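You operate a simulated robot arm through the tools that you are given. There is no shell and no other tool. Be economical: measure what you need, move in short steps, check, and stop when the job is done.

Carry out the task below with a simulated two-armed robot. There is one attempt and no reset: what you move stays moved.

TASK
Turn off press two's heat and move its mould to the steel shelf.
Fine: push the empty tray back in and leave the guard up; touch no other control.
Where things are to end (x, y in the base frame): mould with square hollows within 6 cm of [53, 44].

Only the result counts: the job must be done as asked and must still hold three seconds after the hand-in. Knocking over, shifting, dropping, spilling or breaking anything else fails it.

THE ROBOT
Two 7-joint arms with fingered hands on one trunk, on a base that drives. Base frame: it is fixed to the floor where the robot stands at the start and does not move with it; the origin is under the middle of the robot, x ahead of it, y to its left, z up. Readings come in cm, degrees, newtons and seconds.
The left shoulder is at the start at [7, 14.5, 118.7], the right one opposite. With the tool pointing down near the work surface each hand reaches from about 42 to 80 cm from the robot's upright axis, wherever it stands, measured 20 degrees to its own side. Places, roughly: press one air knob [30, 110, 120]; press one air valve handle [30, 110, 110]; press one heat dial [50, 60, 130]; press one left start button [20, 100, 80]; press one power switch [50, 60, 110]; press one reset key [50, 60, 100]; press one right start button [40, 60, 80]; press one stop button [30, 110, 100]; press one time dial [50, 60, 120]; press two air knob [60, 30, 120]; press two air valve handle [60, 30, 110]; press two clear guard [70, 10, 110]; press two heat dial [80, -20, 130]; press two left start button [50, 20, 80]; press two power switch [80, -20, 110]; press two reset key [80, -20, 100]. Payload 3.5 kg a hand.
The tool frame of a hand sits at the grasp point between the pads (the TCP): z along the fingers, y along the line on which they close. The tips reach 2.5 cm beyond it. Largest opening 8.8 cm; the body of the gripper starts 2.9 cm behind the TCP. The gripper is a hand of 4 fingers: y runs from the thumb to the fingers, the wrist lies at [-1.3, -9.7, -16.2] in the tool frame.
Orientation is that of the tool frame in the base frame, as a unit quaternion [w, x, y, z]. With the fingers straight down and the wrist toward the robot, the tool's x, y and z point along [0, 1, 0], [1, 0, 0] and [0, 0, -1] of the base frame.

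THE INTERFACE
- The arms move only by the tool arm_command. It takes "left_steps", "right_steps" or both (then of equal length, played together; a hand with none holds still); each is a list of rows, each an object of numbers (a shift or turn left out is 0): "dx", "dy", "dz": the shift along the tool's x, y, z in units of 20 mm (1.0 is 20 mm); "rx", "ry", "rz": the turn, a rotation vector about the tool's x, y, z in units of 8 degrees (1.0 is 8 degrees). In form: [{"dx": .., "dy": .., "dz": .., "rx": .., "ry": .., "rz": ..}, ...]. A call has 1 to 12 rows; each row shifts and turns the commanded pose from where the row before left it, along the tool's axes as they then stand. A call with a number of a shift or a turn outside -1 to 1 is refused whole. Each row takes 0.2 s and may step no farther than 5 cm and 8.6 degrees from the row before; otherwise, the whole call is refused. Where a pose cannot be reached the arm comes as near as it can. A force on the tool above 60 N (or 10 N above the force at the start of the call, whichever is more), or a blocked arm, ends the call early, and 0.2 s more pass. In this call time passes only in rows, and 0.2 s behind the last. The reply holds the time, the measured pose of the TCP, the force on the tool along the base axes, the opening and the grip force, in the units named above and with some noise, with the torque about the TCP (base axes, N m) and any sound that the robot's microphone picked up, and new pictures: "views" is both (left out), scene, wrist or none (wrist: the cameras of the hands that moved).
- Cameras (640 x 400 px; columns grow to the right, rows downward): "scene" is now at [13.7, 1.37, 151.51]; the picture's right is [0.26, -0.97, 0.00], its down [-0.56, -0.15, -0.81] and it looks along [0.78, 0.21, -0.58] (base axes); focal length 214 px, centre (320, 200). "left" rides on the left gripper at [-6.4, -8.3, -9.8] in its tool frame; the picture's right is [-0.62, -0.37, 0.69], its down [0.71, -0.63, 0.30] and it looks along [0.32, 0.68, 0.65] (tool axes); focal length 265 px, centre (320, 200). "right" rides on the right gripper at [6.4, -8.3, -9.8] in its tool frame; the picture's right is [-0.62, 0.37, -0.69], its down [-0.71, -0.63, 0.30] and it looks along [-0.32, 0.68, 0.65] (tool axes); focal length 265 px, centre (320, 200). There is no depth. A picture from a camera that has moved, and an enlarged one, comes with that camera's place and axes in the base frame and with its lens. The place of the scene camera against the robot may be out by one fixed shift of up to 1.8 cm in any direction.
- lift_body(by): slides the trunk up (or, below 0, down) by that many cm; the arms and the scene camera ride with it, the base frame stays. It gives what a move gives, with no picture.
- steer(legs): drives the robot by 1 to 6 legs, each [ahead, left, turn to the left] in cm, cm and degrees, along the robot's own axes; the way and the turn of a leg run together, so that a leg with both is an arc; at most 150 cm and 180 degrees a leg. The arms and the cameras ride along, it lands a little off, and it stops where it bumps. It gives what a move gives, and a new picture of the scene camera.
- curl_fingers(index, middle, ring, thumb_bend, thumb_turn, hand): sets how far each is bent, from 0 (flat) to 100 (curled in); at 30 the hand is open as for a grip, at 70 the pads meet at the TCP. One left out holds its place. A second passes; each finger stops where it meets its share of the squeeze, and holds until it gets a number again. It is the only way to open and close the hand. It gives what a move gives, with no picture; readings hold the bend of each and the force on the fingers (four entries, about 0 where the hand has none), thumb and palm. thumb_turn goes from beside the hand (0) to across from the fingers (100), as for a grip.
- turn_head(pan, tilt): turns the head with the scene camera to pan (to the left, within 86 degrees either way) and tilt (down, from -29 to 69), counted from straight ahead of the robot. It gives what a move gives, and a new picture of the scene camera.
- close_up(camera, box): a new picture of the part [left, top, right, bottom] of that camera's present view, enlarged. No time passes.
- finish_job(): hands the job in; it is judged then, once.

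Work in short steps. Places have to be worked out from the pictures, the camera data and where the tool is seen: move nearer, look again, correct. Check each grasp and each placing, and mend what went wrong. You have 120 turns and 260 pictures in all, those below and enlarged ones among them. Open the grippers and draw the arms clear of the work before you hand the job in, unless the task says otherwise; then end with one line.

The tools are called after "Emit:" as name(argument=value, ...) on one line, values as JSON. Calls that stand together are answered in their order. arm_command: Moves the arms, as the interface text tells. Its arguments: {"type":"object","properties":{"left_steps":{"type":"array","items":{"type":"object","properties":{"dx":{"type":"number"},"dy":{"type":"number"},"dz":{"type":"number"},"rx":{"type":"number"},"ry":{"type":"number"},"rz":{"type":"number"}}}},"right_steps":{"type":"array","items":{"type":"object","properties":{"dx":{"type":"number"},"dy":{"type":"number"},"dz":{"type":"number"},"rx":{"type":"number"},"ry":{"type":"number"},"rz":{"type":"number"}}}},"views":{"type":"string","enum":["both","scene","wrist","none"]}},"required":[]} The other tools are called the same way: lift_body (by) slides the trunk up or down; curl_fingers (index, middle, ring, thumb_bend, thumb_turn, hand) moves the fingers one by one; steer (legs) drives the base; turn_head (pan, tilt) turns the head that bears the scene camera; close_up (camera, box) takes an enlarged picture of a part of a camera's view; finish_job () hands the job in.

At the start:

```text
t: 0.0
left_ee_pos: [50.69, 23.95, 142.9]
left_orientation: [0.0, 0.707, 0.707, -0.001]
left_wrist_force: [0.3, 0.1, 0.1]
left_ft_torque: [-0.02, 0.02, -0.01]
left_finger_gap: 8.75
left_gripper_force: 0.1
left_shape: jaw
left_bend: [30.0, 30.0, 30.0, 30.0, 98.0]
left_finger forces: [0.1, 0.0, 0.0, 0.0, 0.0, 0.1]
right_ee_pos: [55.71, -16.43, 142.86]
right_orientation: [0.0, 0.707, 0.707, 0.0]
right_wrist_force: [0.1, 0.9, -0.5]
right_ft_torque: [0.04, 0.0, -0.02]
right_finger_gap: 8.77
right_gripper_force: 0.2
right_shape: jaw
right_bend: [30.0, 30.0, 30.0, 30.0, 98.0]
right_finger forces: [0.0, 0.1, 0.0, 0.0, 0.0, 0.0]
trunk travel left (down, up): [-75.0, 9.0]
robot x, y, heading: [0.2, 0.26, -0.2]
head pan, tilt: [15.0, 35.8]
```

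scene: 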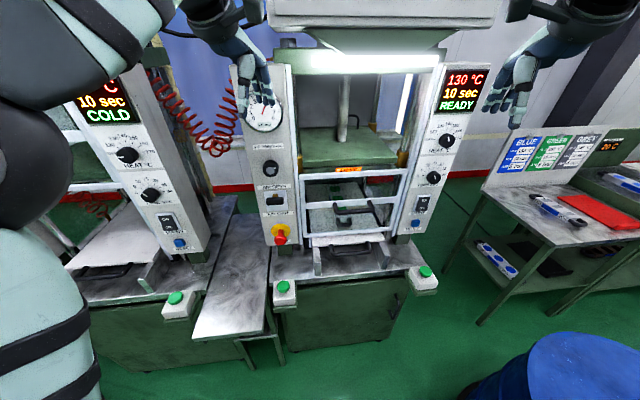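
right: 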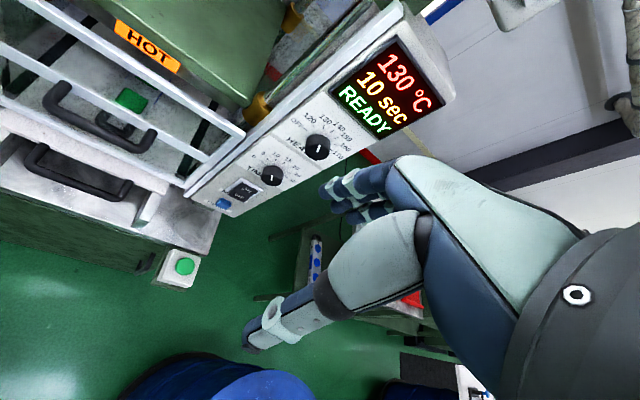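
left: 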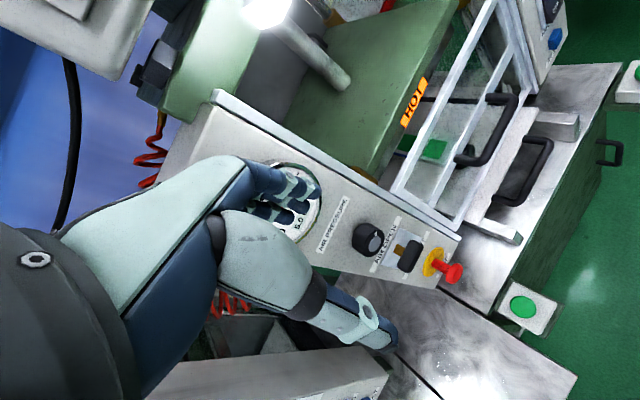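

I start by enlarging the press two region to understand guard, tray, mould and dial.

Emit:
close_up(camera="scene", box=[260, 130, 420, 290])

Emit:
close_up(camera="scene", box=[400, 50, 520, 250])

Emit:
close_up(camera="right", box=[0, 0, 360, 280])

Emit:
close_up(camera="left", box=[320, 0, 640, 400])

```text
2.50 times, centred on (340, 210) of scene
camera zoom: at [13.7, 1.37, 151.51], right [0.26, -0.97, 0.0], down [-0.56, -0.15, -0.81], along [0.78, 0.21, -0.58], focal length 536 px, centre (270, 175)
```

zoom: 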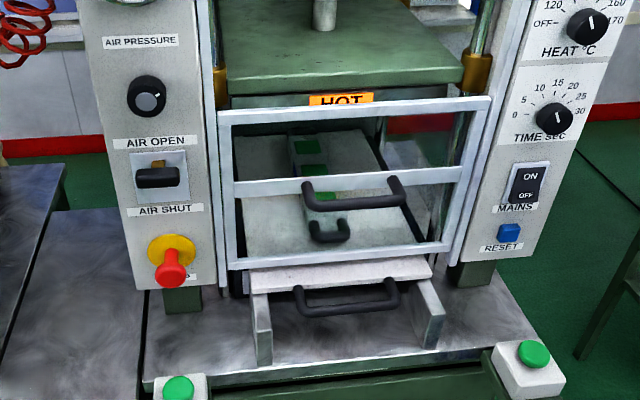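

```text
2.00 times, centred on (460, 150) of scene
camera zoom: at [13.7, 1.37, 151.51], right [0.26, -0.97, 0.0], down [-0.56, -0.15, -0.81], along [0.78, 0.21, -0.58], focal length 429 px, centre (40, 300)
```

zoom: 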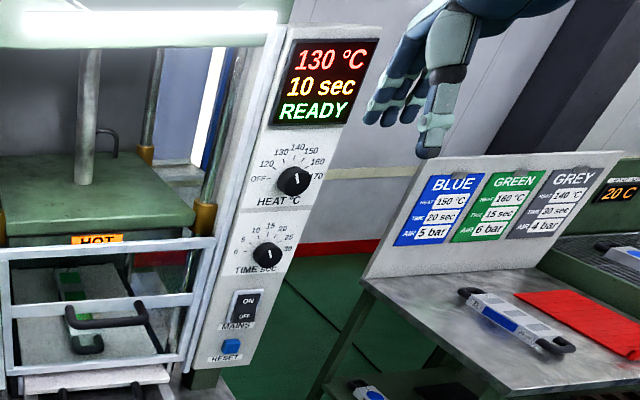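

```text
1.43 times, centred on (180, 140) of right
camera zoom: at [47.28, -9.88, 152.94], right [0.37, -0.62, 0.69], down [-0.63, -0.71, -0.3], along [0.68, -0.32, -0.65], focal length 379 px, centre (520, 286)
```

zoom: 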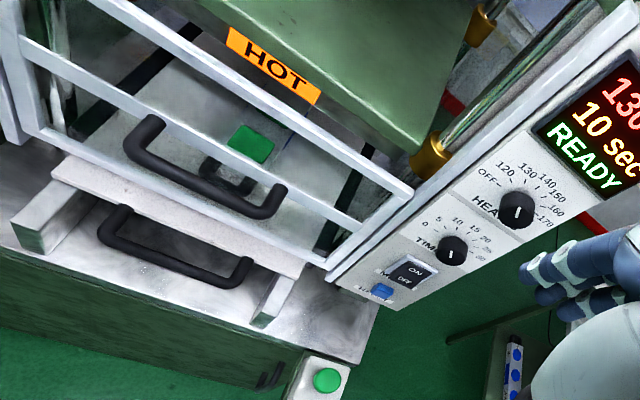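

```text
1.00 times, centred on (480, 200) of left (not enlarged: the box is as wide or as high as the picture)
camera zoom: at [42.42, 17.58, 152.86], right [-0.37, -0.62, -0.69], down [-0.63, 0.71, -0.3], along [0.68, 0.32, -0.65], focal length 265 px, centre (160, 200)
```

zoom: 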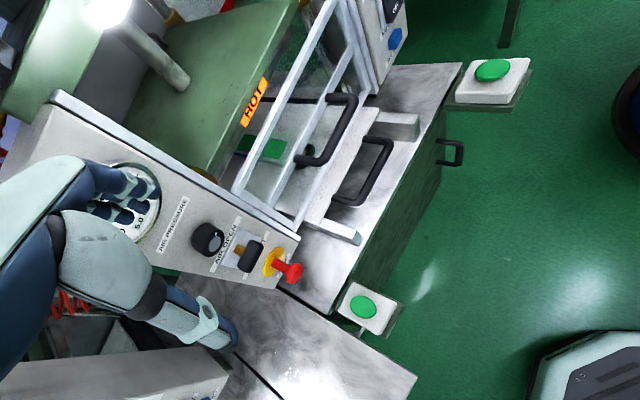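

The guard is shut, the mould with green squares lies on the tray behind it, and press two faces about 20° off from me, centred near (69, 6). I'll stand square to it, slightly back.

Emit:
steer(legs=[[-2, -20, 0], [0, 0, 20]])

Emit:
turn_head(pan=0, tilt=35)

```text
t: 2.7
left_ee_pos: [37.87, 19.68, 143.02]
left_orientation: [0.0, 0.576, 0.817, 0.0]
left_wrist_force: [0.0, 0.3, 0.8]
left_ft_torque: [-0.01, -0.01, 0.01]
left_finger_gap: 8.78
left_gripper_force: 0.1
left_shape: jaw
left_bend: [30.0, 30.0, 30.0, 30.0, 98.0]
left_finger forces: [0.1, 0.0, 0.0, 0.0, 0.0, 0.0]
right_ee_pos: [56.05, -16.59, 143.05]
right_orientation: [0.001, 0.577, 0.817, 0.0]
right_wrist_force: [-0.3, -0.2, -0.4]
right_ft_torque: [-0.01, 0.01, 0.05]
right_finger_gap: 8.77
right_gripper_force: 0.0
right_shape: jaw
right_bend: [30.0, 30.0, 30.0, 30.0, 98.0]
right_finger forces: [0.0, 0.0, 0.1, 0.0, 0.1, 0.0]
trunk travel left (down, up): [-75.0, 9.0]
robot x, y, heading: [-2.34, -19.78, 19.4]
head pan, tilt: [15.0, 35.8]
camera scene: at [10.24, -14.06, 151.51], right [0.57, -0.82, 0.0], down [-0.48, -0.33, -0.81], along [0.67, 0.46, -0.58], focal length 214 px, centre (320, 200)
```

scene: 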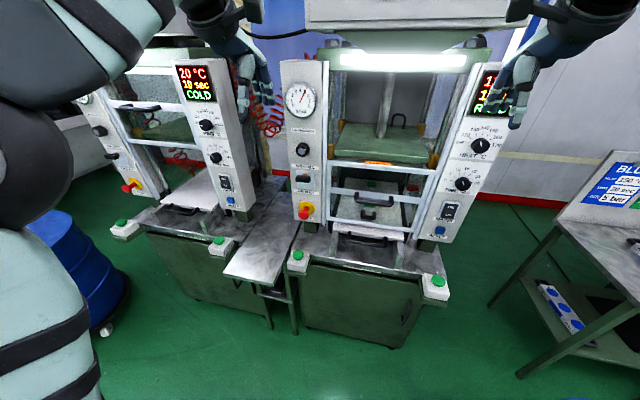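

```text
t: 3.4
left_ee_pos: [37.91, 19.89, 143.0]
left_orientation: [0.0, 0.577, 0.817, 0.0]
left_wrist_force: [1.2, -0.3, -0.2]
left_ft_torque: [0.0, -0.01, 0.0]
left_finger_gap: 8.74
left_gripper_force: 0.0
left_shape: jaw
left_bend: [30.0, 30.0, 30.0, 30.0, 98.0]
left_finger forces: [0.0, 0.1, 0.1, 0.1, 0.0, 0.1]
right_ee_pos: [55.97, -16.51, 142.99]
right_orientation: [0.0, 0.577, 0.817, 0.001]
right_wrist_force: [0.5, -0.4, 0.5]
right_ft_torque: [0.02, -0.01, 0.01]
right_finger_gap: 8.79
right_gripper_force: 0.0
right_shape: jaw
right_bend: [30.0, 30.0, 30.0, 30.0, 98.0]
right_finger forces: [0.0, 0.0, 0.1, 0.1, 0.0, 0.0]
trunk travel left (down, up): [-75.0, 9.0]
robot x, y, heading: [-1.85, -19.76, 19.5]
head pan, tilt: [0.0, 35.0]
camera scene: at [11.24, -15.94, 151.63], right [0.34, -0.94, 0.0], down [-0.54, -0.19, -0.82], along [0.77, 0.28, -0.57], focal length 214 px, centre (320, 200)
```

scene: 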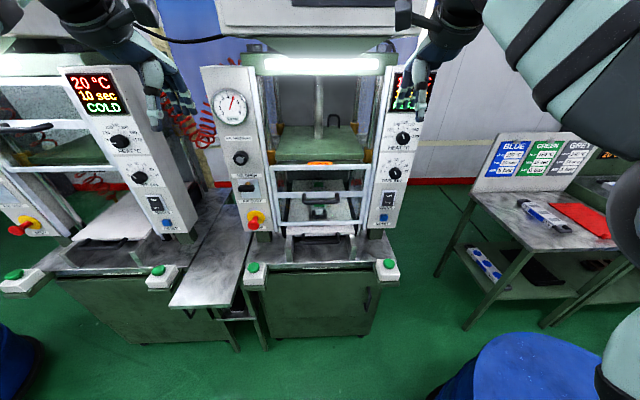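

Now squared up (heading 19.5°). I enlarge the dial and guard region for measuring.

Emit:
close_up(camera="scene", box=[360, 90, 440, 240])

Emit:
close_up(camera="scene", box=[230, 140, 410, 260])

Emit:
close_up(camera="right", box=[0, 0, 640, 400])

```text
2.67 times, centred on (400, 165) of scene
camera zoom: at [11.24, -15.94, 151.63], right [0.34, -0.94, 0.0], down [-0.54, -0.19, -0.82], along [0.77, 0.28, -0.57], focal length 572 px, centre (107, 293)
```

zoom: 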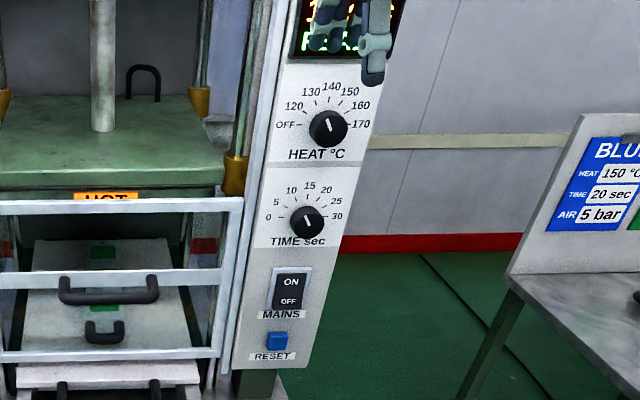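

```text
3.33 times, centred on (320, 200) of scene
camera zoom: at [11.24, -15.94, 151.63], right [0.34, -0.94, 0.0], down [-0.54, -0.19, -0.82], along [0.77, 0.28, -0.57], focal length 715 px, centre (320, 200)
```

zoom: 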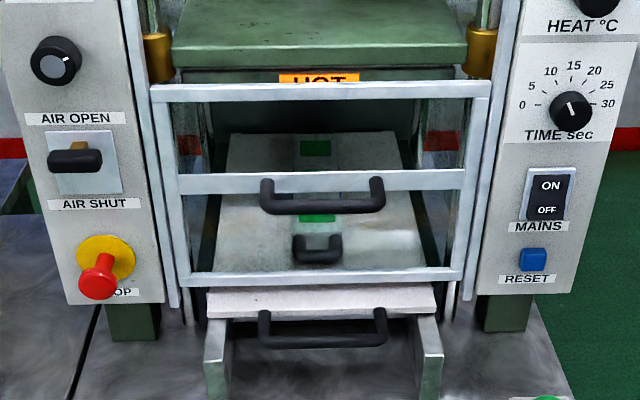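

```text
1.00 times, centred on (320, 200) of right (not enlarged: the box is as wide or as high as the picture)
camera zoom: at [45.9, -13.11, 152.96], right [0.55, -0.46, 0.69], down [-0.35, -0.88, -0.3], along [0.75, -0.08, -0.65], focal length 265 px, centre (320, 200)
```

zoom: 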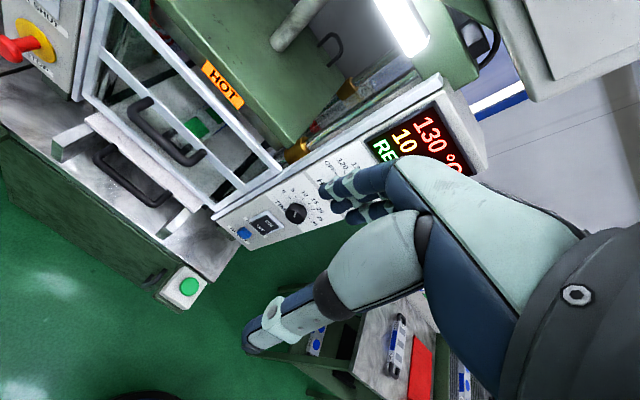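

Heat pointer sits at ~130 (about 30° left of up); OFF is at 9 o'clock, so about 60° counter-clockwise. The knob is near (77,-17.5,131). I pitch the right hand to point into the panel.

Emit:
arm_command(right_steps=[{"rx": -1}, {"rx": -1}, {"rx": -1}, {"rx": -1}, {"rx": -1}, {"rx": -1}, {"rx": -1}, {"rx": -1}, {"rx": -1}, {"rx": -1}, {"rx": -1}, {"rx": -0.25}])

```text
t: 6.0
left_ee_pos: [37.68, 19.9, 143.03]
left_orientation: [0.0, 0.576, 0.817, 0.0]
left_wrist_force: [0.9, 0.1, 0.4]
left_ft_torque: [0.01, 0.02, -0.01]
left_finger_gap: 8.75
left_gripper_force: 0.1
left_shape: jaw
left_bend: [30.0, 30.0, 30.0, 30.0, 98.0]
left_finger forces: [0.1, 0.0, 0.0, 0.0, 0.1, 0.1]
right_ee_pos: [55.96, -16.36, 143.0]
right_orientation: [0.409, 0.407, 0.577, 0.578]
right_wrist_force: [0.0, -0.2, 0.0]
right_ft_torque: [0.0, 0.01, 0.01]
right_finger_gap: 8.77
right_gripper_force: 0.0
right_shape: jaw
right_bend: [30.0, 30.0, 30.0, 30.0, 98.0]
right_finger forces: [0.0, 0.0, 0.1, 0.0, 0.0, 0.1]
trunk travel left (down, up): [-75.0, 9.0]
robot x, y, heading: [-2.26, -19.62, 19.7]
head pan, tilt: [0.0, 35.0]
camera scene: at [11.23, -15.91, 151.63], right [0.34, -0.94, 0.0], down [-0.54, -0.19, -0.82], along [0.77, 0.27, -0.57], focal length 214 px, centre (320, 200)
camera right: at [44.48, -13.57, 134.75], right [-0.45, -0.82, 0.37], down [0.53, -0.57, -0.63], along [0.72, -0.09, 0.68], focal length 265 px, centre (320, 200)
```

scene: 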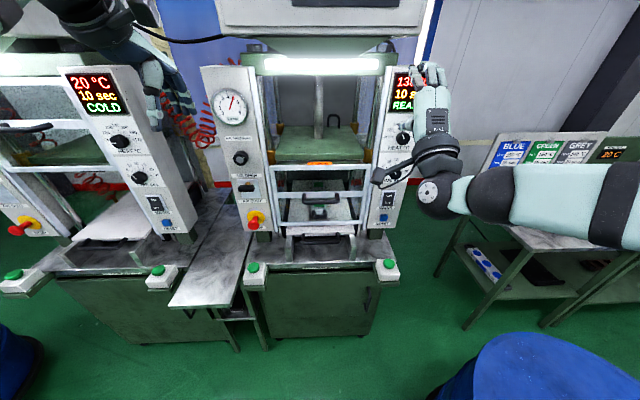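
right: 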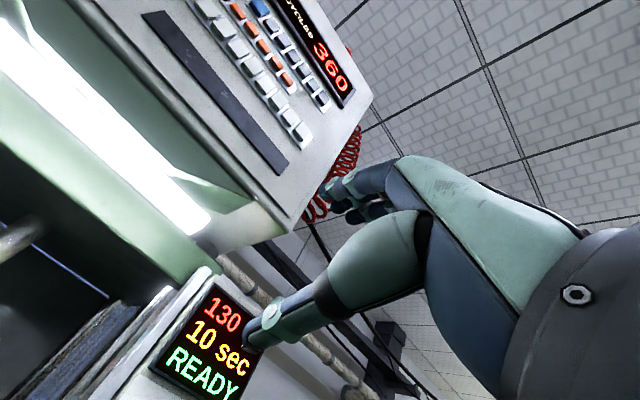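

The hand points at the panel now. I enlarge to see where the fingers lie relative to the calculated TCP.

Emit:
close_up(camera="scene", box=[360, 40, 480, 220])

```text
2.22 times, centred on (420, 130) of scene
camera zoom: at [11.23, -15.91, 151.63], right [0.34, -0.94, 0.0], down [-0.54, -0.19, -0.82], along [0.77, 0.27, -0.57], focal length 477 px, centre (98, 356)
```

zoom: 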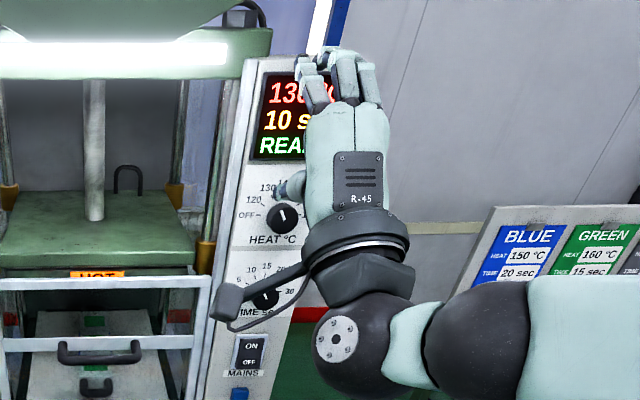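

TCP agrees roughly with thumb/index. I move the hand right, down and forward to ~9 cm in front of the heat dial.

Emit:
arm_command(right_steps=[{"dx": -0.67, "dy": -1, "dz": 0.8}, {"dx": -0.67, "dy": -1, "dz": 0.8}, {"dx": -0.67, "dy": -1, "dz": 0.8}, {"dx": -0.67, "dy": -1, "dz": 0.8}, {"dx": -0.67, "dy": -1, "dz": 0.8}, {"dx": -0.67, "dy": -1, "dz": 0.8}])

Emit:
close_up(camera="scene", box=[360, 60, 480, 200])

```text
t: 7.4
left_ee_pos: [37.93, 19.81, 142.85]
left_orientation: [-0.001, 0.576, 0.817, -0.001]
left_wrist_force: [0.6, 0.2, 0.1]
left_ft_torque: [-0.02, 0.04, 0.01]
left_finger_gap: 8.77
left_gripper_force: 0.1
left_shape: jaw
left_bend: [30.0, 30.0, 30.0, 30.0, 98.0]
left_finger forces: [0.1, 0.1, 0.0, 0.1, 0.0, 0.0]
right_ee_pos: [68.02, -20.97, 131.05]
right_orientation: [0.406, 0.407, 0.578, 0.579]
right_wrist_force: [0.5, 0.4, 0.4]
right_ft_torque: [0.01, 0.01, 0.02]
right_finger_gap: 8.8
right_gripper_force: 0.0
right_shape: jaw
right_bend: [30.0, 30.0, 30.0, 30.0, 98.0]
right_finger forces: [0.1, 0.0, 0.0, 0.0, 0.0, 0.0]
trunk travel left (down, up): [-75.0, 9.0]
robot x, y, heading: [-2.05, -19.7, 19.4]
head pan, tilt: [0.0, 35.0]
camera scene: at [11.45, -16.04, 151.62], right [0.34, -0.94, 0.0], down [-0.54, -0.19, -0.82], along [0.77, 0.28, -0.57], focal length 214 px, centre (320, 200)
camera right: at [56.66, -18.08, 122.78], right [-0.44, -0.82, 0.37], down [0.53, -0.57, -0.63], along [0.73, -0.09, 0.68], focal length 265 px, centre (320, 200)
```

scene: 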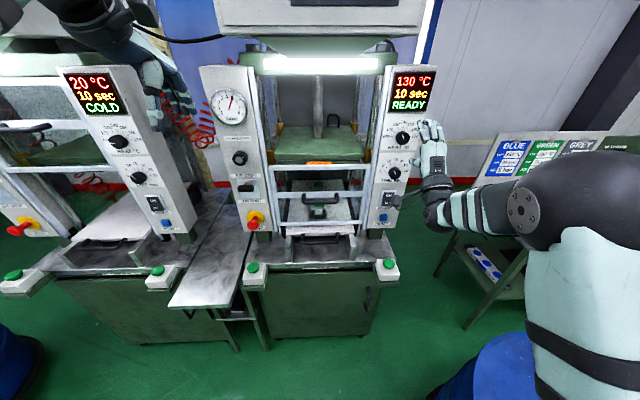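
right: 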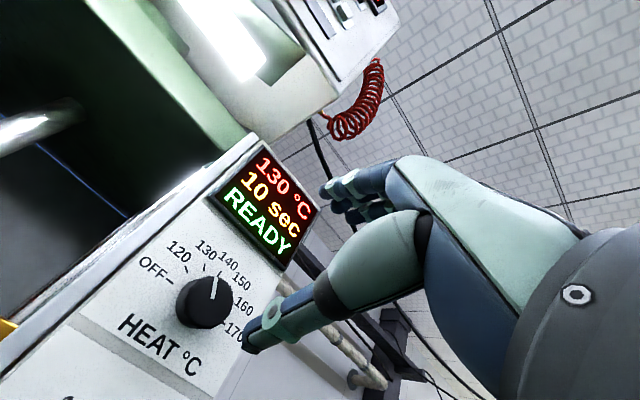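

```text
2.86 times, centred on (420, 130) of scene
camera zoom: at [11.45, -16.04, 151.62], right [0.34, -0.94, 0.0], down [-0.54, -0.19, -0.82], along [0.77, 0.28, -0.57], focal length 613 px, centre (34, 400)
```

zoom: 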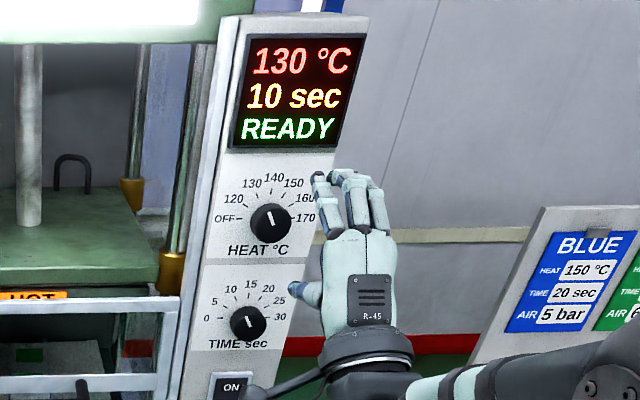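

Triangulating the dial with the wrist camera gives (80.3,-16.9,128.6). I lower 2.4 cm and advance 7 cm, then look.

Emit:
arm_command(right_steps=[{"dx": -0.05, "dy": -0.6, "dz": 0.87}, {"dx": -0.05, "dy": -0.6, "dz": 0.87}, {"dz": 0.87}, {"dz": 0.87}])

Emit:
close_up(camera="scene", box=[360, 60, 480, 200])

```text
t: 8.4
left_ee_pos: [37.89, 19.85, 142.96]
left_orientation: [-0.001, 0.576, 0.817, -0.001]
left_wrist_force: [-0.1, -0.2, -0.4]
left_ft_torque: [0.0, -0.02, 0.0]
left_finger_gap: 8.79
left_gripper_force: 0.0
left_shape: jaw
left_bend: [30.0, 30.0, 30.0, 30.0, 98.0]
left_finger forces: [0.1, 0.0, 0.1, 0.0, 0.0, 0.0]
right_ee_pos: [74.28, -18.89, 128.34]
right_orientation: [0.407, 0.408, 0.579, 0.577]
right_wrist_force: [-0.4, -0.5, 0.1]
right_ft_torque: [-0.03, 0.05, -0.01]
right_finger_gap: 8.77
right_gripper_force: 0.1
right_shape: jaw
right_bend: [30.0, 30.0, 30.0, 30.0, 98.0]
right_finger forces: [0.1, 0.0, 0.0, 0.0, 0.1, 0.0]
trunk travel left (down, up): [-75.0, 9.0]
robot x, y, heading: [-2.04, -19.97, 19.4]
head pan, tilt: [0.0, 35.0]
camera scene: at [11.35, -15.98, 151.62], right [0.34, -0.94, 0.0], down [-0.54, -0.19, -0.82], along [0.77, 0.28, -0.57], focal length 214 px, centre (320, 200)
camera right: at [62.85, -16.05, 120.09], right [-0.44, -0.82, 0.37], down [0.53, -0.57, -0.63], along [0.73, -0.09, 0.68], focal length 265 px, centre (320, 200)
```

scene: 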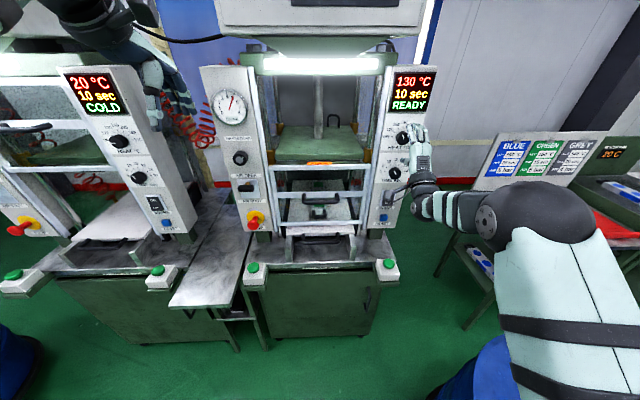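
right: 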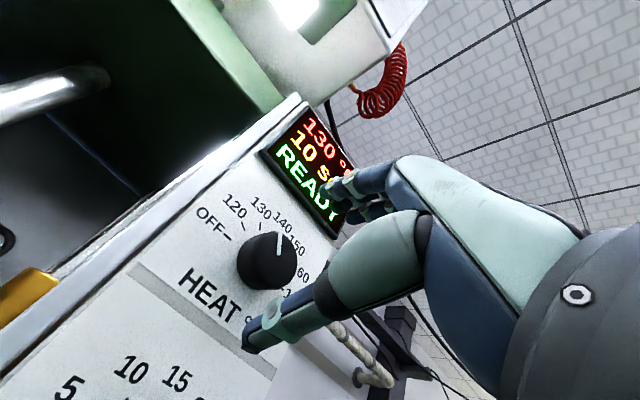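

```text
2.86 times, centred on (420, 130) of scene
camera zoom: at [11.35, -15.98, 151.62], right [0.34, -0.94, 0.0], down [-0.54, -0.19, -0.82], along [0.77, 0.28, -0.57], focal length 613 px, centre (34, 400)
```

zoom: 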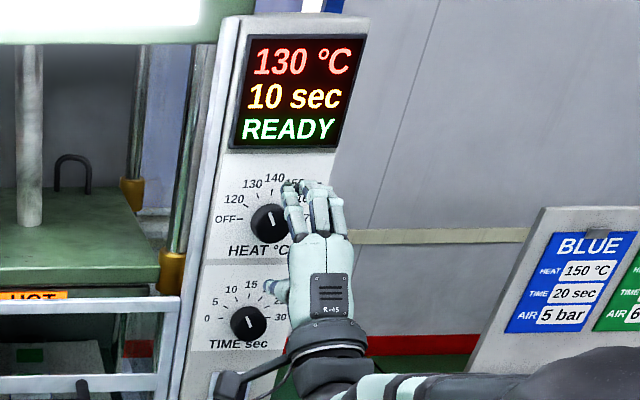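

Estimate holds (80.2,-17,128.7). Advance 4 cm more and check clearance.

Emit:
arm_command(right_steps=[{"dx": -0.05, "dz": 0.7}, {"dx": -0.05, "dz": 0.7}, {"dz": 0.6}])

Emit:
close_up(camera="scene", box=[370, 80, 450, 180])

```text
t: 9.2
left_ee_pos: [37.85, 19.76, 143.02]
left_orientation: [0.0, 0.576, 0.817, -0.001]
left_wrist_force: [-0.4, 0.2, -0.2]
left_ft_torque: [0.0, -0.05, -0.01]
left_finger_gap: 8.76
left_gripper_force: 0.0
left_shape: jaw
left_bend: [30.0, 30.0, 30.0, 30.0, 98.0]
left_finger forces: [0.1, 0.1, 0.0, 0.1, 0.0, 0.0]
right_ee_pos: [78.26, -17.7, 128.26]
right_orientation: [0.408, 0.408, 0.578, 0.578]
right_wrist_force: [0.2, -0.8, -0.1]
right_ft_torque: [0.02, -0.03, 0.01]
right_finger_gap: 8.77
right_gripper_force: 0.0
right_shape: jaw
right_bend: [30.0, 30.0, 30.0, 30.0, 98.0]
right_finger forces: [0.1, 0.1, 0.1, 0.0, 0.0, 0.0]
trunk travel left (down, up): [-75.0, 9.0]
robot x, y, heading: [-2.28, -19.71, 19.5]
head pan, tilt: [0.0, 35.0]
camera scene: at [11.32, -16.0, 151.63], right [0.34, -0.94, 0.0], down [-0.54, -0.19, -0.82], along [0.77, 0.28, -0.57], focal length 214 px, centre (320, 200)
camera right: at [66.72, -14.74, 120.12], right [-0.44, -0.82, 0.37], down [0.53, -0.57, -0.63], along [0.73, -0.09, 0.68], focal length 265 px, centre (320, 200)
```

scene: 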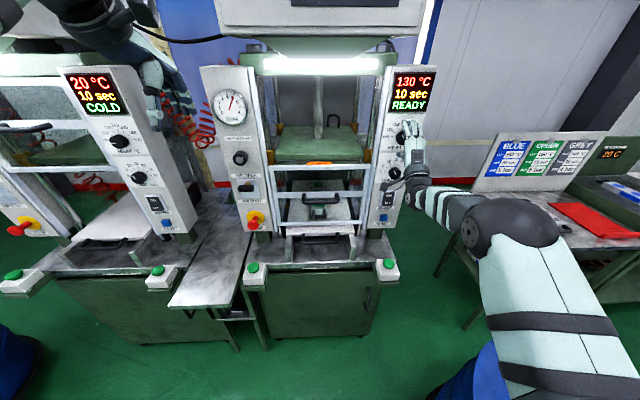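
right: 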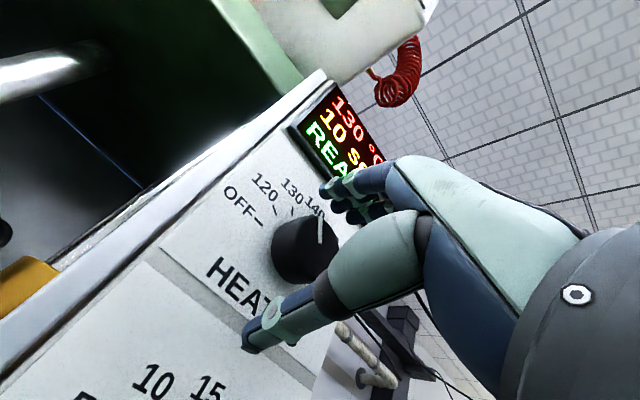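

```text
4.00 times, centred on (410, 130) of scene
camera zoom: at [11.32, -16.0, 151.63], right [0.34, -0.94, 0.0], down [-0.54, -0.19, -0.82], along [0.77, 0.28, -0.57], focal length 858 px, centre (-40, 480)
```

zoom: 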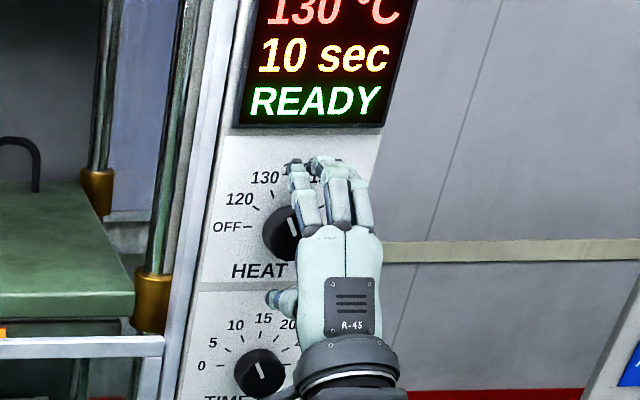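

Knob is between thumb and index tips. Advance about 1.8 cm and close gently.

Emit:
arm_command(right_steps=[{"dz": 0.45}, {"dz": 0.45}])

Emit:
curl_fingers(hand="right", index=60, middle=60, ring=60, thumb_bend=60)

Emit:
close_up(camera="right", box=[160, 120, 480, 400])

Emit:
close_up(camera="scene", box=[370, 80, 450, 180])

```text
t: 9.8
left_ee_pos: [37.12, 19.56, 143.25]
left_orientation: [0.001, 0.576, 0.817, 0.002]
left_wrist_force: [-0.1, 0.0, 0.6]
left_ft_torque: [-0.04, 0.02, 0.0]
left_finger_gap: 8.75
left_gripper_force: 0.1
left_shape: jaw
left_bend: [30.0, 30.0, 30.0, 30.0, 98.0]
left_finger forces: [0.0, 0.1, 0.1, 0.0, 0.0, 0.0]
right_ee_pos: [79.12, -17.35, 129.0]
right_orientation: [0.409, 0.407, 0.576, 0.58]
right_wrist_force: [-17.4, -5.4, -4.8]
right_ft_torque: [0.25, -0.71, -0.11]
right_finger_gap: 8.51
right_gripper_force: 0.1
right_shape: jaw
right_bend: [30.0, 30.0, 30.0, 30.0, 98.0]
right_finger forces: [0.1, 17.7, 0.1, 0.0, 0.0, 0.0]
trunk travel left (down, up): [-75.0, 9.0]
robot x, y, heading: [-1.99, -19.84, 19.6]
head pan, tilt: [0.0, 35.0]
camera scene: at [10.59, -16.27, 151.7], right [0.34, -0.94, 0.0], down [-0.54, -0.19, -0.82], along [0.77, 0.28, -0.57], focal length 214 px, centre (320, 200)
camera right: at [67.68, -14.44, 120.67], right [-0.45, -0.82, 0.36], down [0.53, -0.57, -0.63], along [0.72, -0.09, 0.69], focal length 265 px, centre (320, 200)
```

scene: 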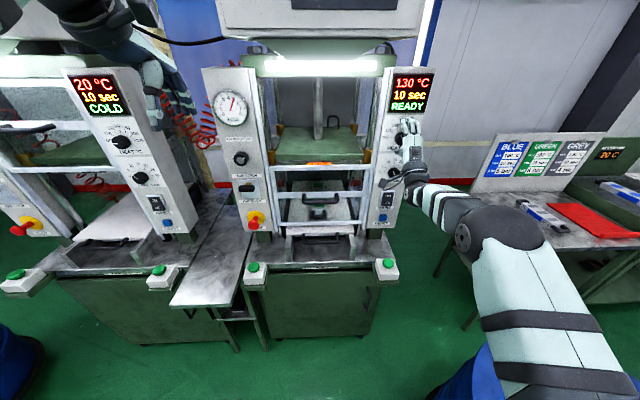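
right: 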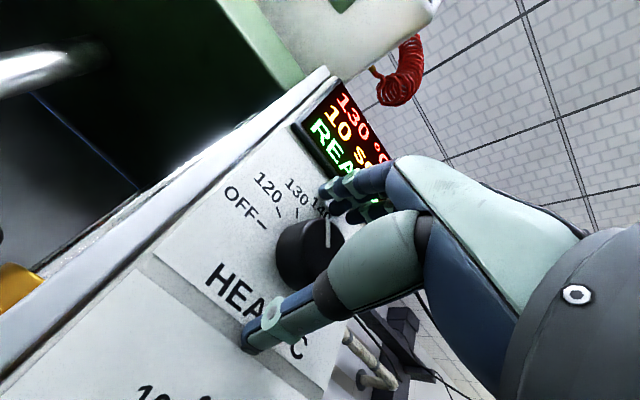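

```text
t: 10.8
left_ee_pos: [36.71, 19.56, 143.4]
left_orientation: [0.003, 0.577, 0.817, 0.003]
left_wrist_force: [0.1, 0.4, 0.6]
left_ft_torque: [-0.02, -0.03, -0.02]
left_finger_gap: 8.78
left_gripper_force: 0.0
left_shape: jaw
left_bend: [30.0, 30.0, 30.0, 30.0, 98.0]
left_finger forces: [0.0, 0.1, 0.0, 0.0, 0.0, 0.1]
right_ee_pos: [78.86, -17.5, 129.36]
right_orientation: [0.41, 0.404, 0.574, 0.582]
right_wrist_force: [-25.2, -8.1, 1.8]
right_ft_torque: [0.46, -1.3, -0.03]
right_finger_gap: 4.06
right_gripper_force: 18.9
right_shape: fingers
right_bend: [53.0, 41.0, 60.0, 50.0, 96.0]
right_finger forces: [11.1, 18.5, 0.0, 0.1, 8.5, 0.0]
trunk travel left (down, up): [-75.0, 9.0]
robot x, y, heading: [-2.14, -19.83, 19.5]
head pan, tilt: [0.0, 35.0]
```

```text
1.43 times, centred on (320, 260) of right
camera zoom: at [67.36, -14.46, 121.0], right [-0.45, -0.82, 0.36], down [0.53, -0.57, -0.63], along [0.72, -0.09, 0.69], focal length 379 px, centre (320, 114)
```

zoom: 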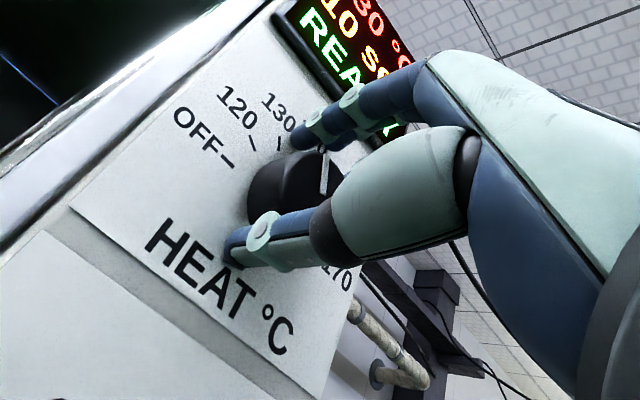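

```text
4.00 times, centred on (410, 130) of scene
camera zoom: at [10.17, -16.32, 151.74], right [0.34, -0.94, 0.0], down [-0.53, -0.19, -0.82], along [0.78, 0.28, -0.57], focal length 858 px, centre (-40, 480)
```

zoom: 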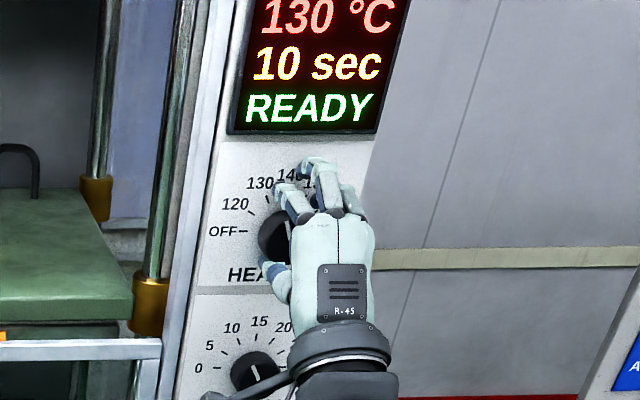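

Index and thumb are on the knob, but the middle finger presses on the panel (~25 N). I back off ~0.8 cm.

Emit:
arm_command(right_steps=[{"dz": -0.3}], views="none")

Emit:
curl_fingers(hand="right", index=65, middle=65, ring=65, thumb_bend=65)

Emit:
close_up(camera="right", box=[160, 120, 480, 400])

```text
t: 11.2
left_ee_pos: [37.19, 19.68, 143.2]
left_orientation: [0.001, 0.577, 0.817, 0.001]
left_wrist_force: [0.5, 0.4, 0.3]
left_ft_torque: [0.02, 0.0, -0.02]
left_finger_gap: 8.78
left_gripper_force: 0.1
left_shape: jaw
left_bend: [30.0, 30.0, 30.0, 30.0, 98.0]
left_finger forces: [0.1, 0.1, 0.0, 0.0, 0.1, 0.0]
right_ee_pos: [78.84, -17.43, 128.93]
right_orientation: [0.409, 0.406, 0.577, 0.579]
right_wrist_force: [-10.1, -3.6, 0.3]
right_ft_torque: [0.21, -0.76, -0.1]
right_finger_gap: 3.0
right_gripper_force: 10.4
right_shape: fingers
right_bend: [59.0, 42.0, 60.0, 53.0, 96.0]
right_finger forces: [0.7, 14.8, 0.1, 0.0, 5.0, 0.1]
trunk travel left (down, up): [-75.0, 9.0]
robot x, y, heading: [-1.97, -19.69, 19.4]
head pan, tilt: [0.0, 35.0]
```

```text
t: 12.2
left_ee_pos: [37.25, 19.76, 143.16]
left_orientation: [0.001, 0.577, 0.817, 0.002]
left_wrist_force: [-0.2, 0.3, -0.3]
left_ft_torque: [0.0, 0.0, 0.02]
left_finger_gap: 8.75
left_gripper_force: 0.1
left_shape: jaw
left_bend: [30.0, 30.0, 30.0, 30.0, 98.0]
left_finger forces: [0.0, 0.0, 0.0, 0.1, 0.0, 0.0]
right_ee_pos: [78.72, -17.42, 128.93]
right_orientation: [0.408, 0.406, 0.577, 0.579]
right_wrist_force: [-12.3, -2.7, -0.5]
right_ft_torque: [0.22, -0.76, -0.1]
right_finger_gap: 2.85
right_gripper_force: 14.3
right_shape: fingers
right_bend: [60.0, 42.0, 65.0, 54.0, 96.0]
right_finger forces: [3.0, 16.3, 0.0, 0.0, 8.8, 0.1]
trunk travel left (down, up): [-75.0, 9.0]
robot x, y, heading: [-1.86, -19.74, 19.4]
head pan, tilt: [0.0, 35.0]
```

```text
1.43 times, centred on (320, 260) of right
camera zoom: at [67.26, -14.51, 120.71], right [-0.45, -0.82, 0.37], down [0.53, -0.57, -0.63], along [0.72, -0.09, 0.69], focal length 379 px, centre (320, 114)
```

zoom: 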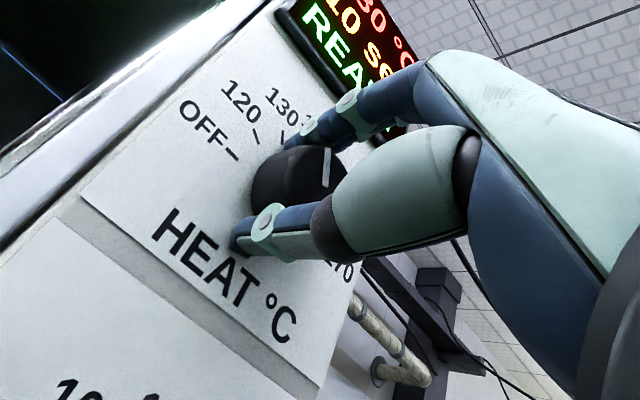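

The grip seems to hold the knob between index/middle and thumb; I try a 24° counter-clockwise turn and check the pointer.

Emit:
arm_command(right_steps=[{"rz": -0.75}, {"rz": -0.75}, {"rz": -0.75}, {"rz": -0.75}], views="none")

Emit:
close_up(camera="right", box=[160, 120, 480, 400])

Emit:
close_up(camera="scene", box=[370, 60, 450, 180])

```text
t: 13.2
left_ee_pos: [37.3, 19.56, 143.2]
left_orientation: [0.001, 0.576, 0.817, 0.001]
left_wrist_force: [-0.1, -1.1, 0.8]
left_ft_torque: [-0.02, -0.04, 0.02]
left_finger_gap: 8.76
left_gripper_force: 0.0
left_shape: jaw
left_bend: [30.0, 30.0, 30.0, 30.0, 98.0]
left_finger forces: [0.1, 0.1, 0.0, 0.0, 0.0, 0.0]
right_ee_pos: [78.68, -17.51, 128.88]
right_orientation: [0.52, 0.278, 0.649, 0.481]
right_wrist_force: [-14.7, -7.5, -2.4]
right_ft_torque: [0.38, -0.48, 0.13]
right_finger_gap: 2.83
right_gripper_force: 16.9
right_shape: fingers
right_bend: [59.0, 50.0, 65.0, 55.0, 94.0]
right_finger forces: [11.8, 12.5, 0.1, 0.0, 9.6, 0.0]
trunk travel left (down, up): [-75.0, 9.0]
robot x, y, heading: [-1.76, -19.76, 19.4]
head pan, tilt: [0.0, 35.0]
```

```text
1.43 times, centred on (320, 260) of right
camera zoom: at [68.61, -18.28, 118.74], right [-0.51, -0.63, 0.59], down [0.59, -0.75, -0.28], along [0.62, 0.2, 0.76], focal length 379 px, centre (320, 114)
```

zoom: 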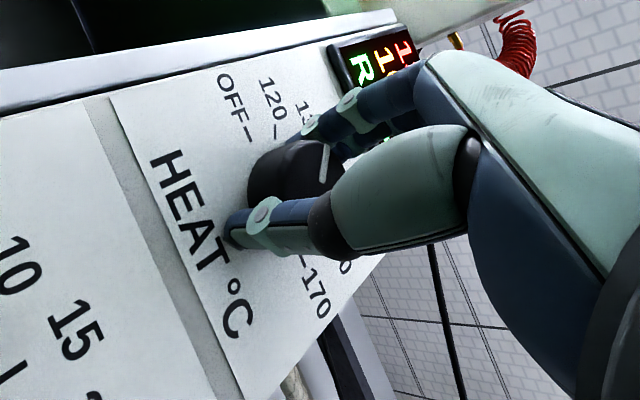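

```text
3.33 times, centred on (410, 120) of scene
camera zoom: at [10.67, -16.27, 151.69], right [0.34, -0.94, 0.0], down [-0.54, -0.19, -0.82], along [0.77, 0.28, -0.57], focal length 715 px, centre (20, 467)
```

zoom: 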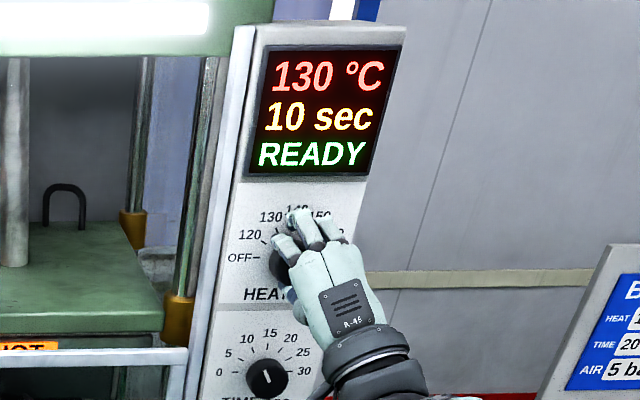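

The pointer roughly follows. Continue turning counter-clockwise 40° more.

Emit:
arm_command(right_steps=[{"rz": -0.8}, {"rz": -0.8}, {"rz": -0.8}, {"rz": -0.8}, {"rz": -0.8}, {"rz": -0.8}], views="none")

Emit:
close_up(camera="right", box=[160, 120, 480, 400])

Emit:
close_up(camera="scene", box=[370, 60, 450, 180])

```text
t: 14.6
left_ee_pos: [37.07, 19.37, 143.22]
left_orientation: [0.001, 0.576, 0.817, 0.002]
left_wrist_force: [-0.2, 0.6, -0.3]
left_ft_torque: [0.01, 0.04, -0.01]
left_finger_gap: 8.74
left_gripper_force: 0.2
left_shape: jaw
left_bend: [30.0, 30.0, 30.0, 30.0, 98.0]
left_finger forces: [0.0, 0.0, 0.1, 0.0, 0.1, 0.1]
right_ee_pos: [78.81, -17.39, 129.03]
right_orientation: [0.649, 0.049, 0.704, 0.284]
right_wrist_force: [-23.6, -10.2, -5.8]
right_ft_torque: [0.29, -0.19, 0.7]
right_finger_gap: 2.94
right_gripper_force: 25.0
right_shape: fingers
right_bend: [59.0, 55.0, 65.0, 55.0, 93.0]
right_finger forces: [34.3, 4.8, 0.0, 0.1, 11.8, 0.0]
trunk travel left (down, up): [-75.0, 9.0]
robot x, y, heading: [-2.02, -19.38, 19.4]
head pan, tilt: [0.0, 35.0]
```

```text
1.43 times, centred on (320, 260) of right
camera zoom: at [70.91, -24.74, 119.5], right [-0.67, -0.2, 0.72], down [0.58, -0.74, 0.34], along [0.46, 0.65, 0.61], focal length 379 px, centre (320, 114)
```

zoom: 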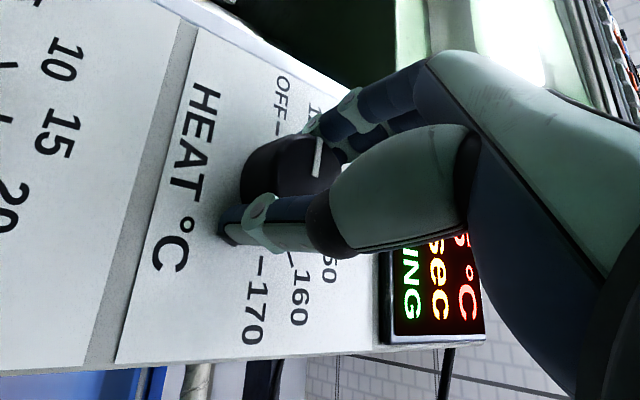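

```text
3.33 times, centred on (410, 120) of scene
camera zoom: at [10.52, -16.42, 151.7], right [0.34, -0.94, 0.0], down [-0.54, -0.19, -0.82], along [0.77, 0.28, -0.57], focal length 715 px, centre (20, 467)
```

zoom: 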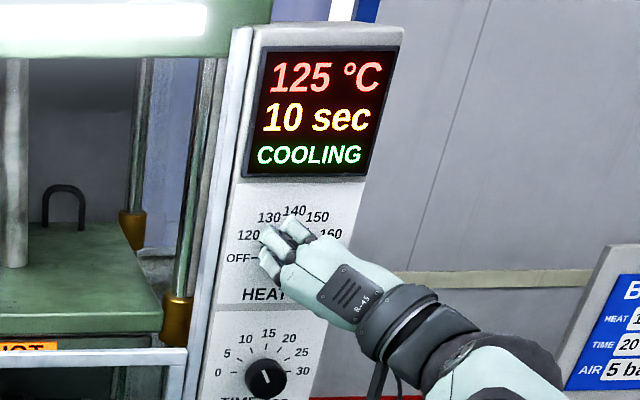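

It shows 125 COOLING: the dial is turning but not yet OFF. Continue 32° further.

Emit:
arm_command(right_steps=[{"rz": -0.8}, {"rz": -0.8}, {"rz": -0.8}, {"rz": -0.8}, {"rz": -0.8}], views="none")

Emit:
close_up(camera="right", box=[160, 120, 480, 400])

Emit:
close_up(camera="scene", box=[370, 60, 450, 180])

```text
t: 15.8
left_ee_pos: [37.04, 19.61, 143.29]
left_orientation: [0.001, 0.577, 0.817, 0.002]
left_wrist_force: [0.9, 0.1, -0.1]
left_ft_torque: [-0.01, -0.02, 0.0]
left_finger_gap: 8.77
left_gripper_force: 0.1
left_shape: jaw
left_bend: [30.0, 30.0, 30.0, 30.0, 98.0]
left_finger forces: [0.0, 0.0, 0.0, 0.0, 0.0, 0.0]
right_ee_pos: [78.7, -17.49, 129.08]
right_orientation: [0.703, -0.147, 0.689, 0.094]
right_wrist_force: [-20.6, -8.0, 0.0]
right_ft_torque: [0.43, 0.11, 0.55]
right_finger_gap: 2.94
right_gripper_force: 21.5
right_shape: fingers
right_bend: [57.0, 55.0, 65.0, 59.0, 89.0]
right_finger forces: [27.6, 4.6, 0.1, 0.0, 11.0, 0.0]
trunk travel left (down, up): [-75.0, 9.0]
robot x, y, heading: [-1.87, -19.58, 19.5]
head pan, tilt: [0.0, 35.0]
```

```text
1.43 times, centred on (320, 260) of right
camera zoom: at [72.36, -28.9, 123.45], right [-0.8, 0.16, 0.58], down [0.47, -0.44, 0.76], along [0.38, 0.89, 0.27], focal length 379 px, centre (320, 114)
```

zoom: 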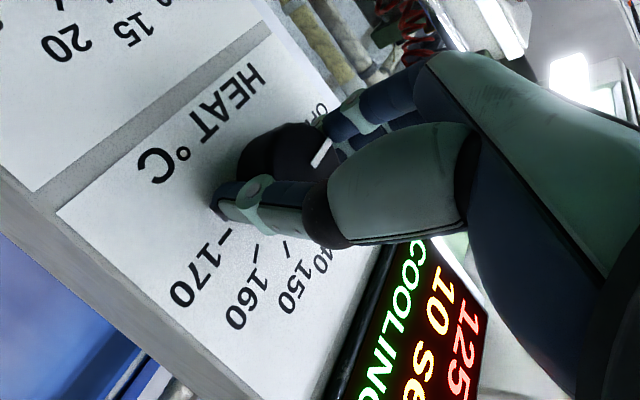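

```text
3.33 times, centred on (410, 120) of scene
camera zoom: at [10.44, -16.31, 151.72], right [0.34, -0.94, 0.0], down [-0.54, -0.19, -0.82], along [0.77, 0.28, -0.57], focal length 715 px, centre (20, 467)
```

zoom: 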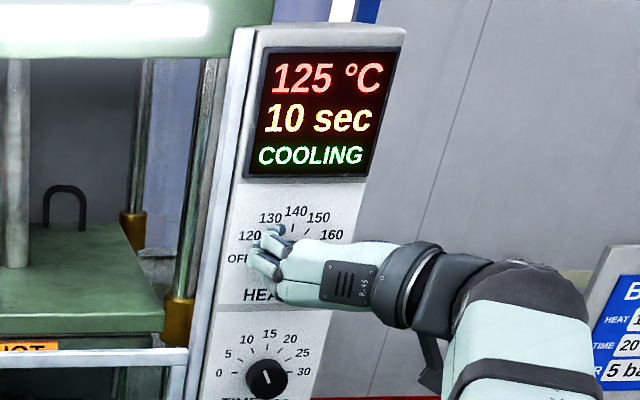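

Release and back off 5 cm to read the dial.

Emit:
curl_fingers(hand="right", index=30, middle=30, ring=30, thumb_bend=30)

Emit:
arm_command(right_steps=[{"dz": -0.8}, {"dz": -0.9}, {"dz": -0.9}], views="wrist")

Emit:
close_up(camera="scene", box=[370, 60, 450, 180])

```text
t: 16.8
left_ee_pos: [37.31, 19.56, 143.23]
left_orientation: [0.001, 0.576, 0.817, 0.002]
left_wrist_force: [-0.4, 0.0, 0.0]
left_ft_torque: [0.02, 0.02, 0.02]
left_finger_gap: 8.75
left_gripper_force: 0.0
left_shape: jaw
left_bend: [30.0, 30.0, 30.0, 30.0, 98.0]
left_finger forces: [0.0, 0.1, 0.1, 0.1, 0.0, 0.1]
right_ee_pos: [79.03, -17.61, 128.96]
right_orientation: [0.702, -0.147, 0.691, 0.094]
right_wrist_force: [-10.4, -9.1, 2.1]
right_ft_torque: [0.13, -0.1, 0.41]
right_finger_gap: 8.46
right_gripper_force: 6.4
right_shape: fingers
right_bend: [30.0, 34.0, 30.0, 30.0, 97.0]
right_finger forces: [0.0, 13.3, 0.1, 0.1, 0.0, 0.0]
trunk travel left (down, up): [-75.0, 9.0]
robot x, y, heading: [-2.09, -20.02, 19.4]
head pan, tilt: [0.0, 35.0]
```

```text
t: 17.6
left_ee_pos: [37.66, 19.86, 142.96]
left_orientation: [0.0, 0.576, 0.817, 0.0]
left_wrist_force: [-0.1, -0.5, 0.6]
left_ft_torque: [0.01, 0.04, 0.0]
left_finger_gap: 8.75
left_gripper_force: 0.0
left_shape: jaw
left_bend: [30.0, 30.0, 30.0, 30.0, 98.0]
left_finger forces: [0.1, 0.0, 0.1, 0.1, 0.1, 0.0]
right_ee_pos: [74.28, -18.94, 128.7]
right_orientation: [0.701, -0.148, 0.692, 0.094]
right_wrist_force: [-0.1, -0.5, 1.1]
right_ft_torque: [-0.04, -0.02, -0.01]
right_finger_gap: 8.45
right_gripper_force: 0.0
right_shape: fingers
right_bend: [30.0, 30.0, 30.0, 30.0, 97.0]
right_finger forces: [0.0, 0.0, 0.0, 0.0, 0.0, 0.0]
trunk travel left (down, up): [-75.0, 9.0]
robot x, y, heading: [-2.09, -19.64, 19.3]
head pan, tilt: [0.0, 35.0]
camera right: at [67.91, -30.5, 123.01], right [-0.79, 0.16, 0.59], down [0.48, -0.44, 0.76], along [0.38, 0.89, 0.27], focal length 265 px, centre (320, 200)
```

right: 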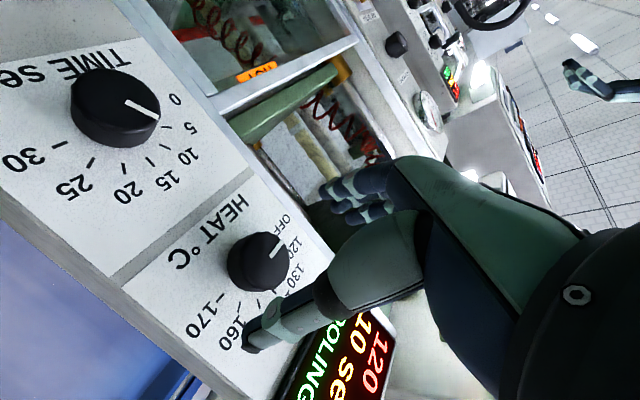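

```text
3.33 times, centred on (410, 120) of scene
camera zoom: at [11.23, -16.01, 151.64], right [0.34, -0.94, 0.0], down [-0.54, -0.19, -0.82], along [0.77, 0.28, -0.57], focal length 715 px, centre (20, 467)
```

zoom: 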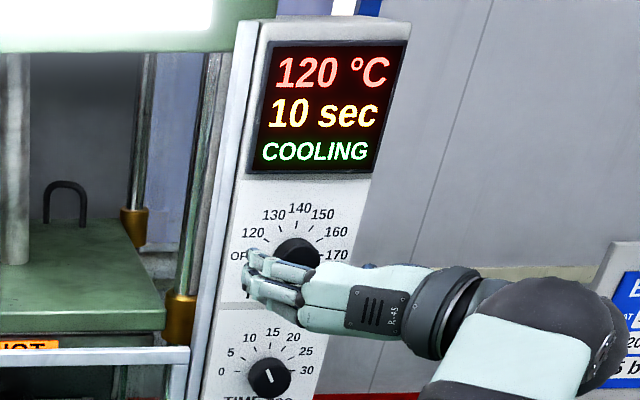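

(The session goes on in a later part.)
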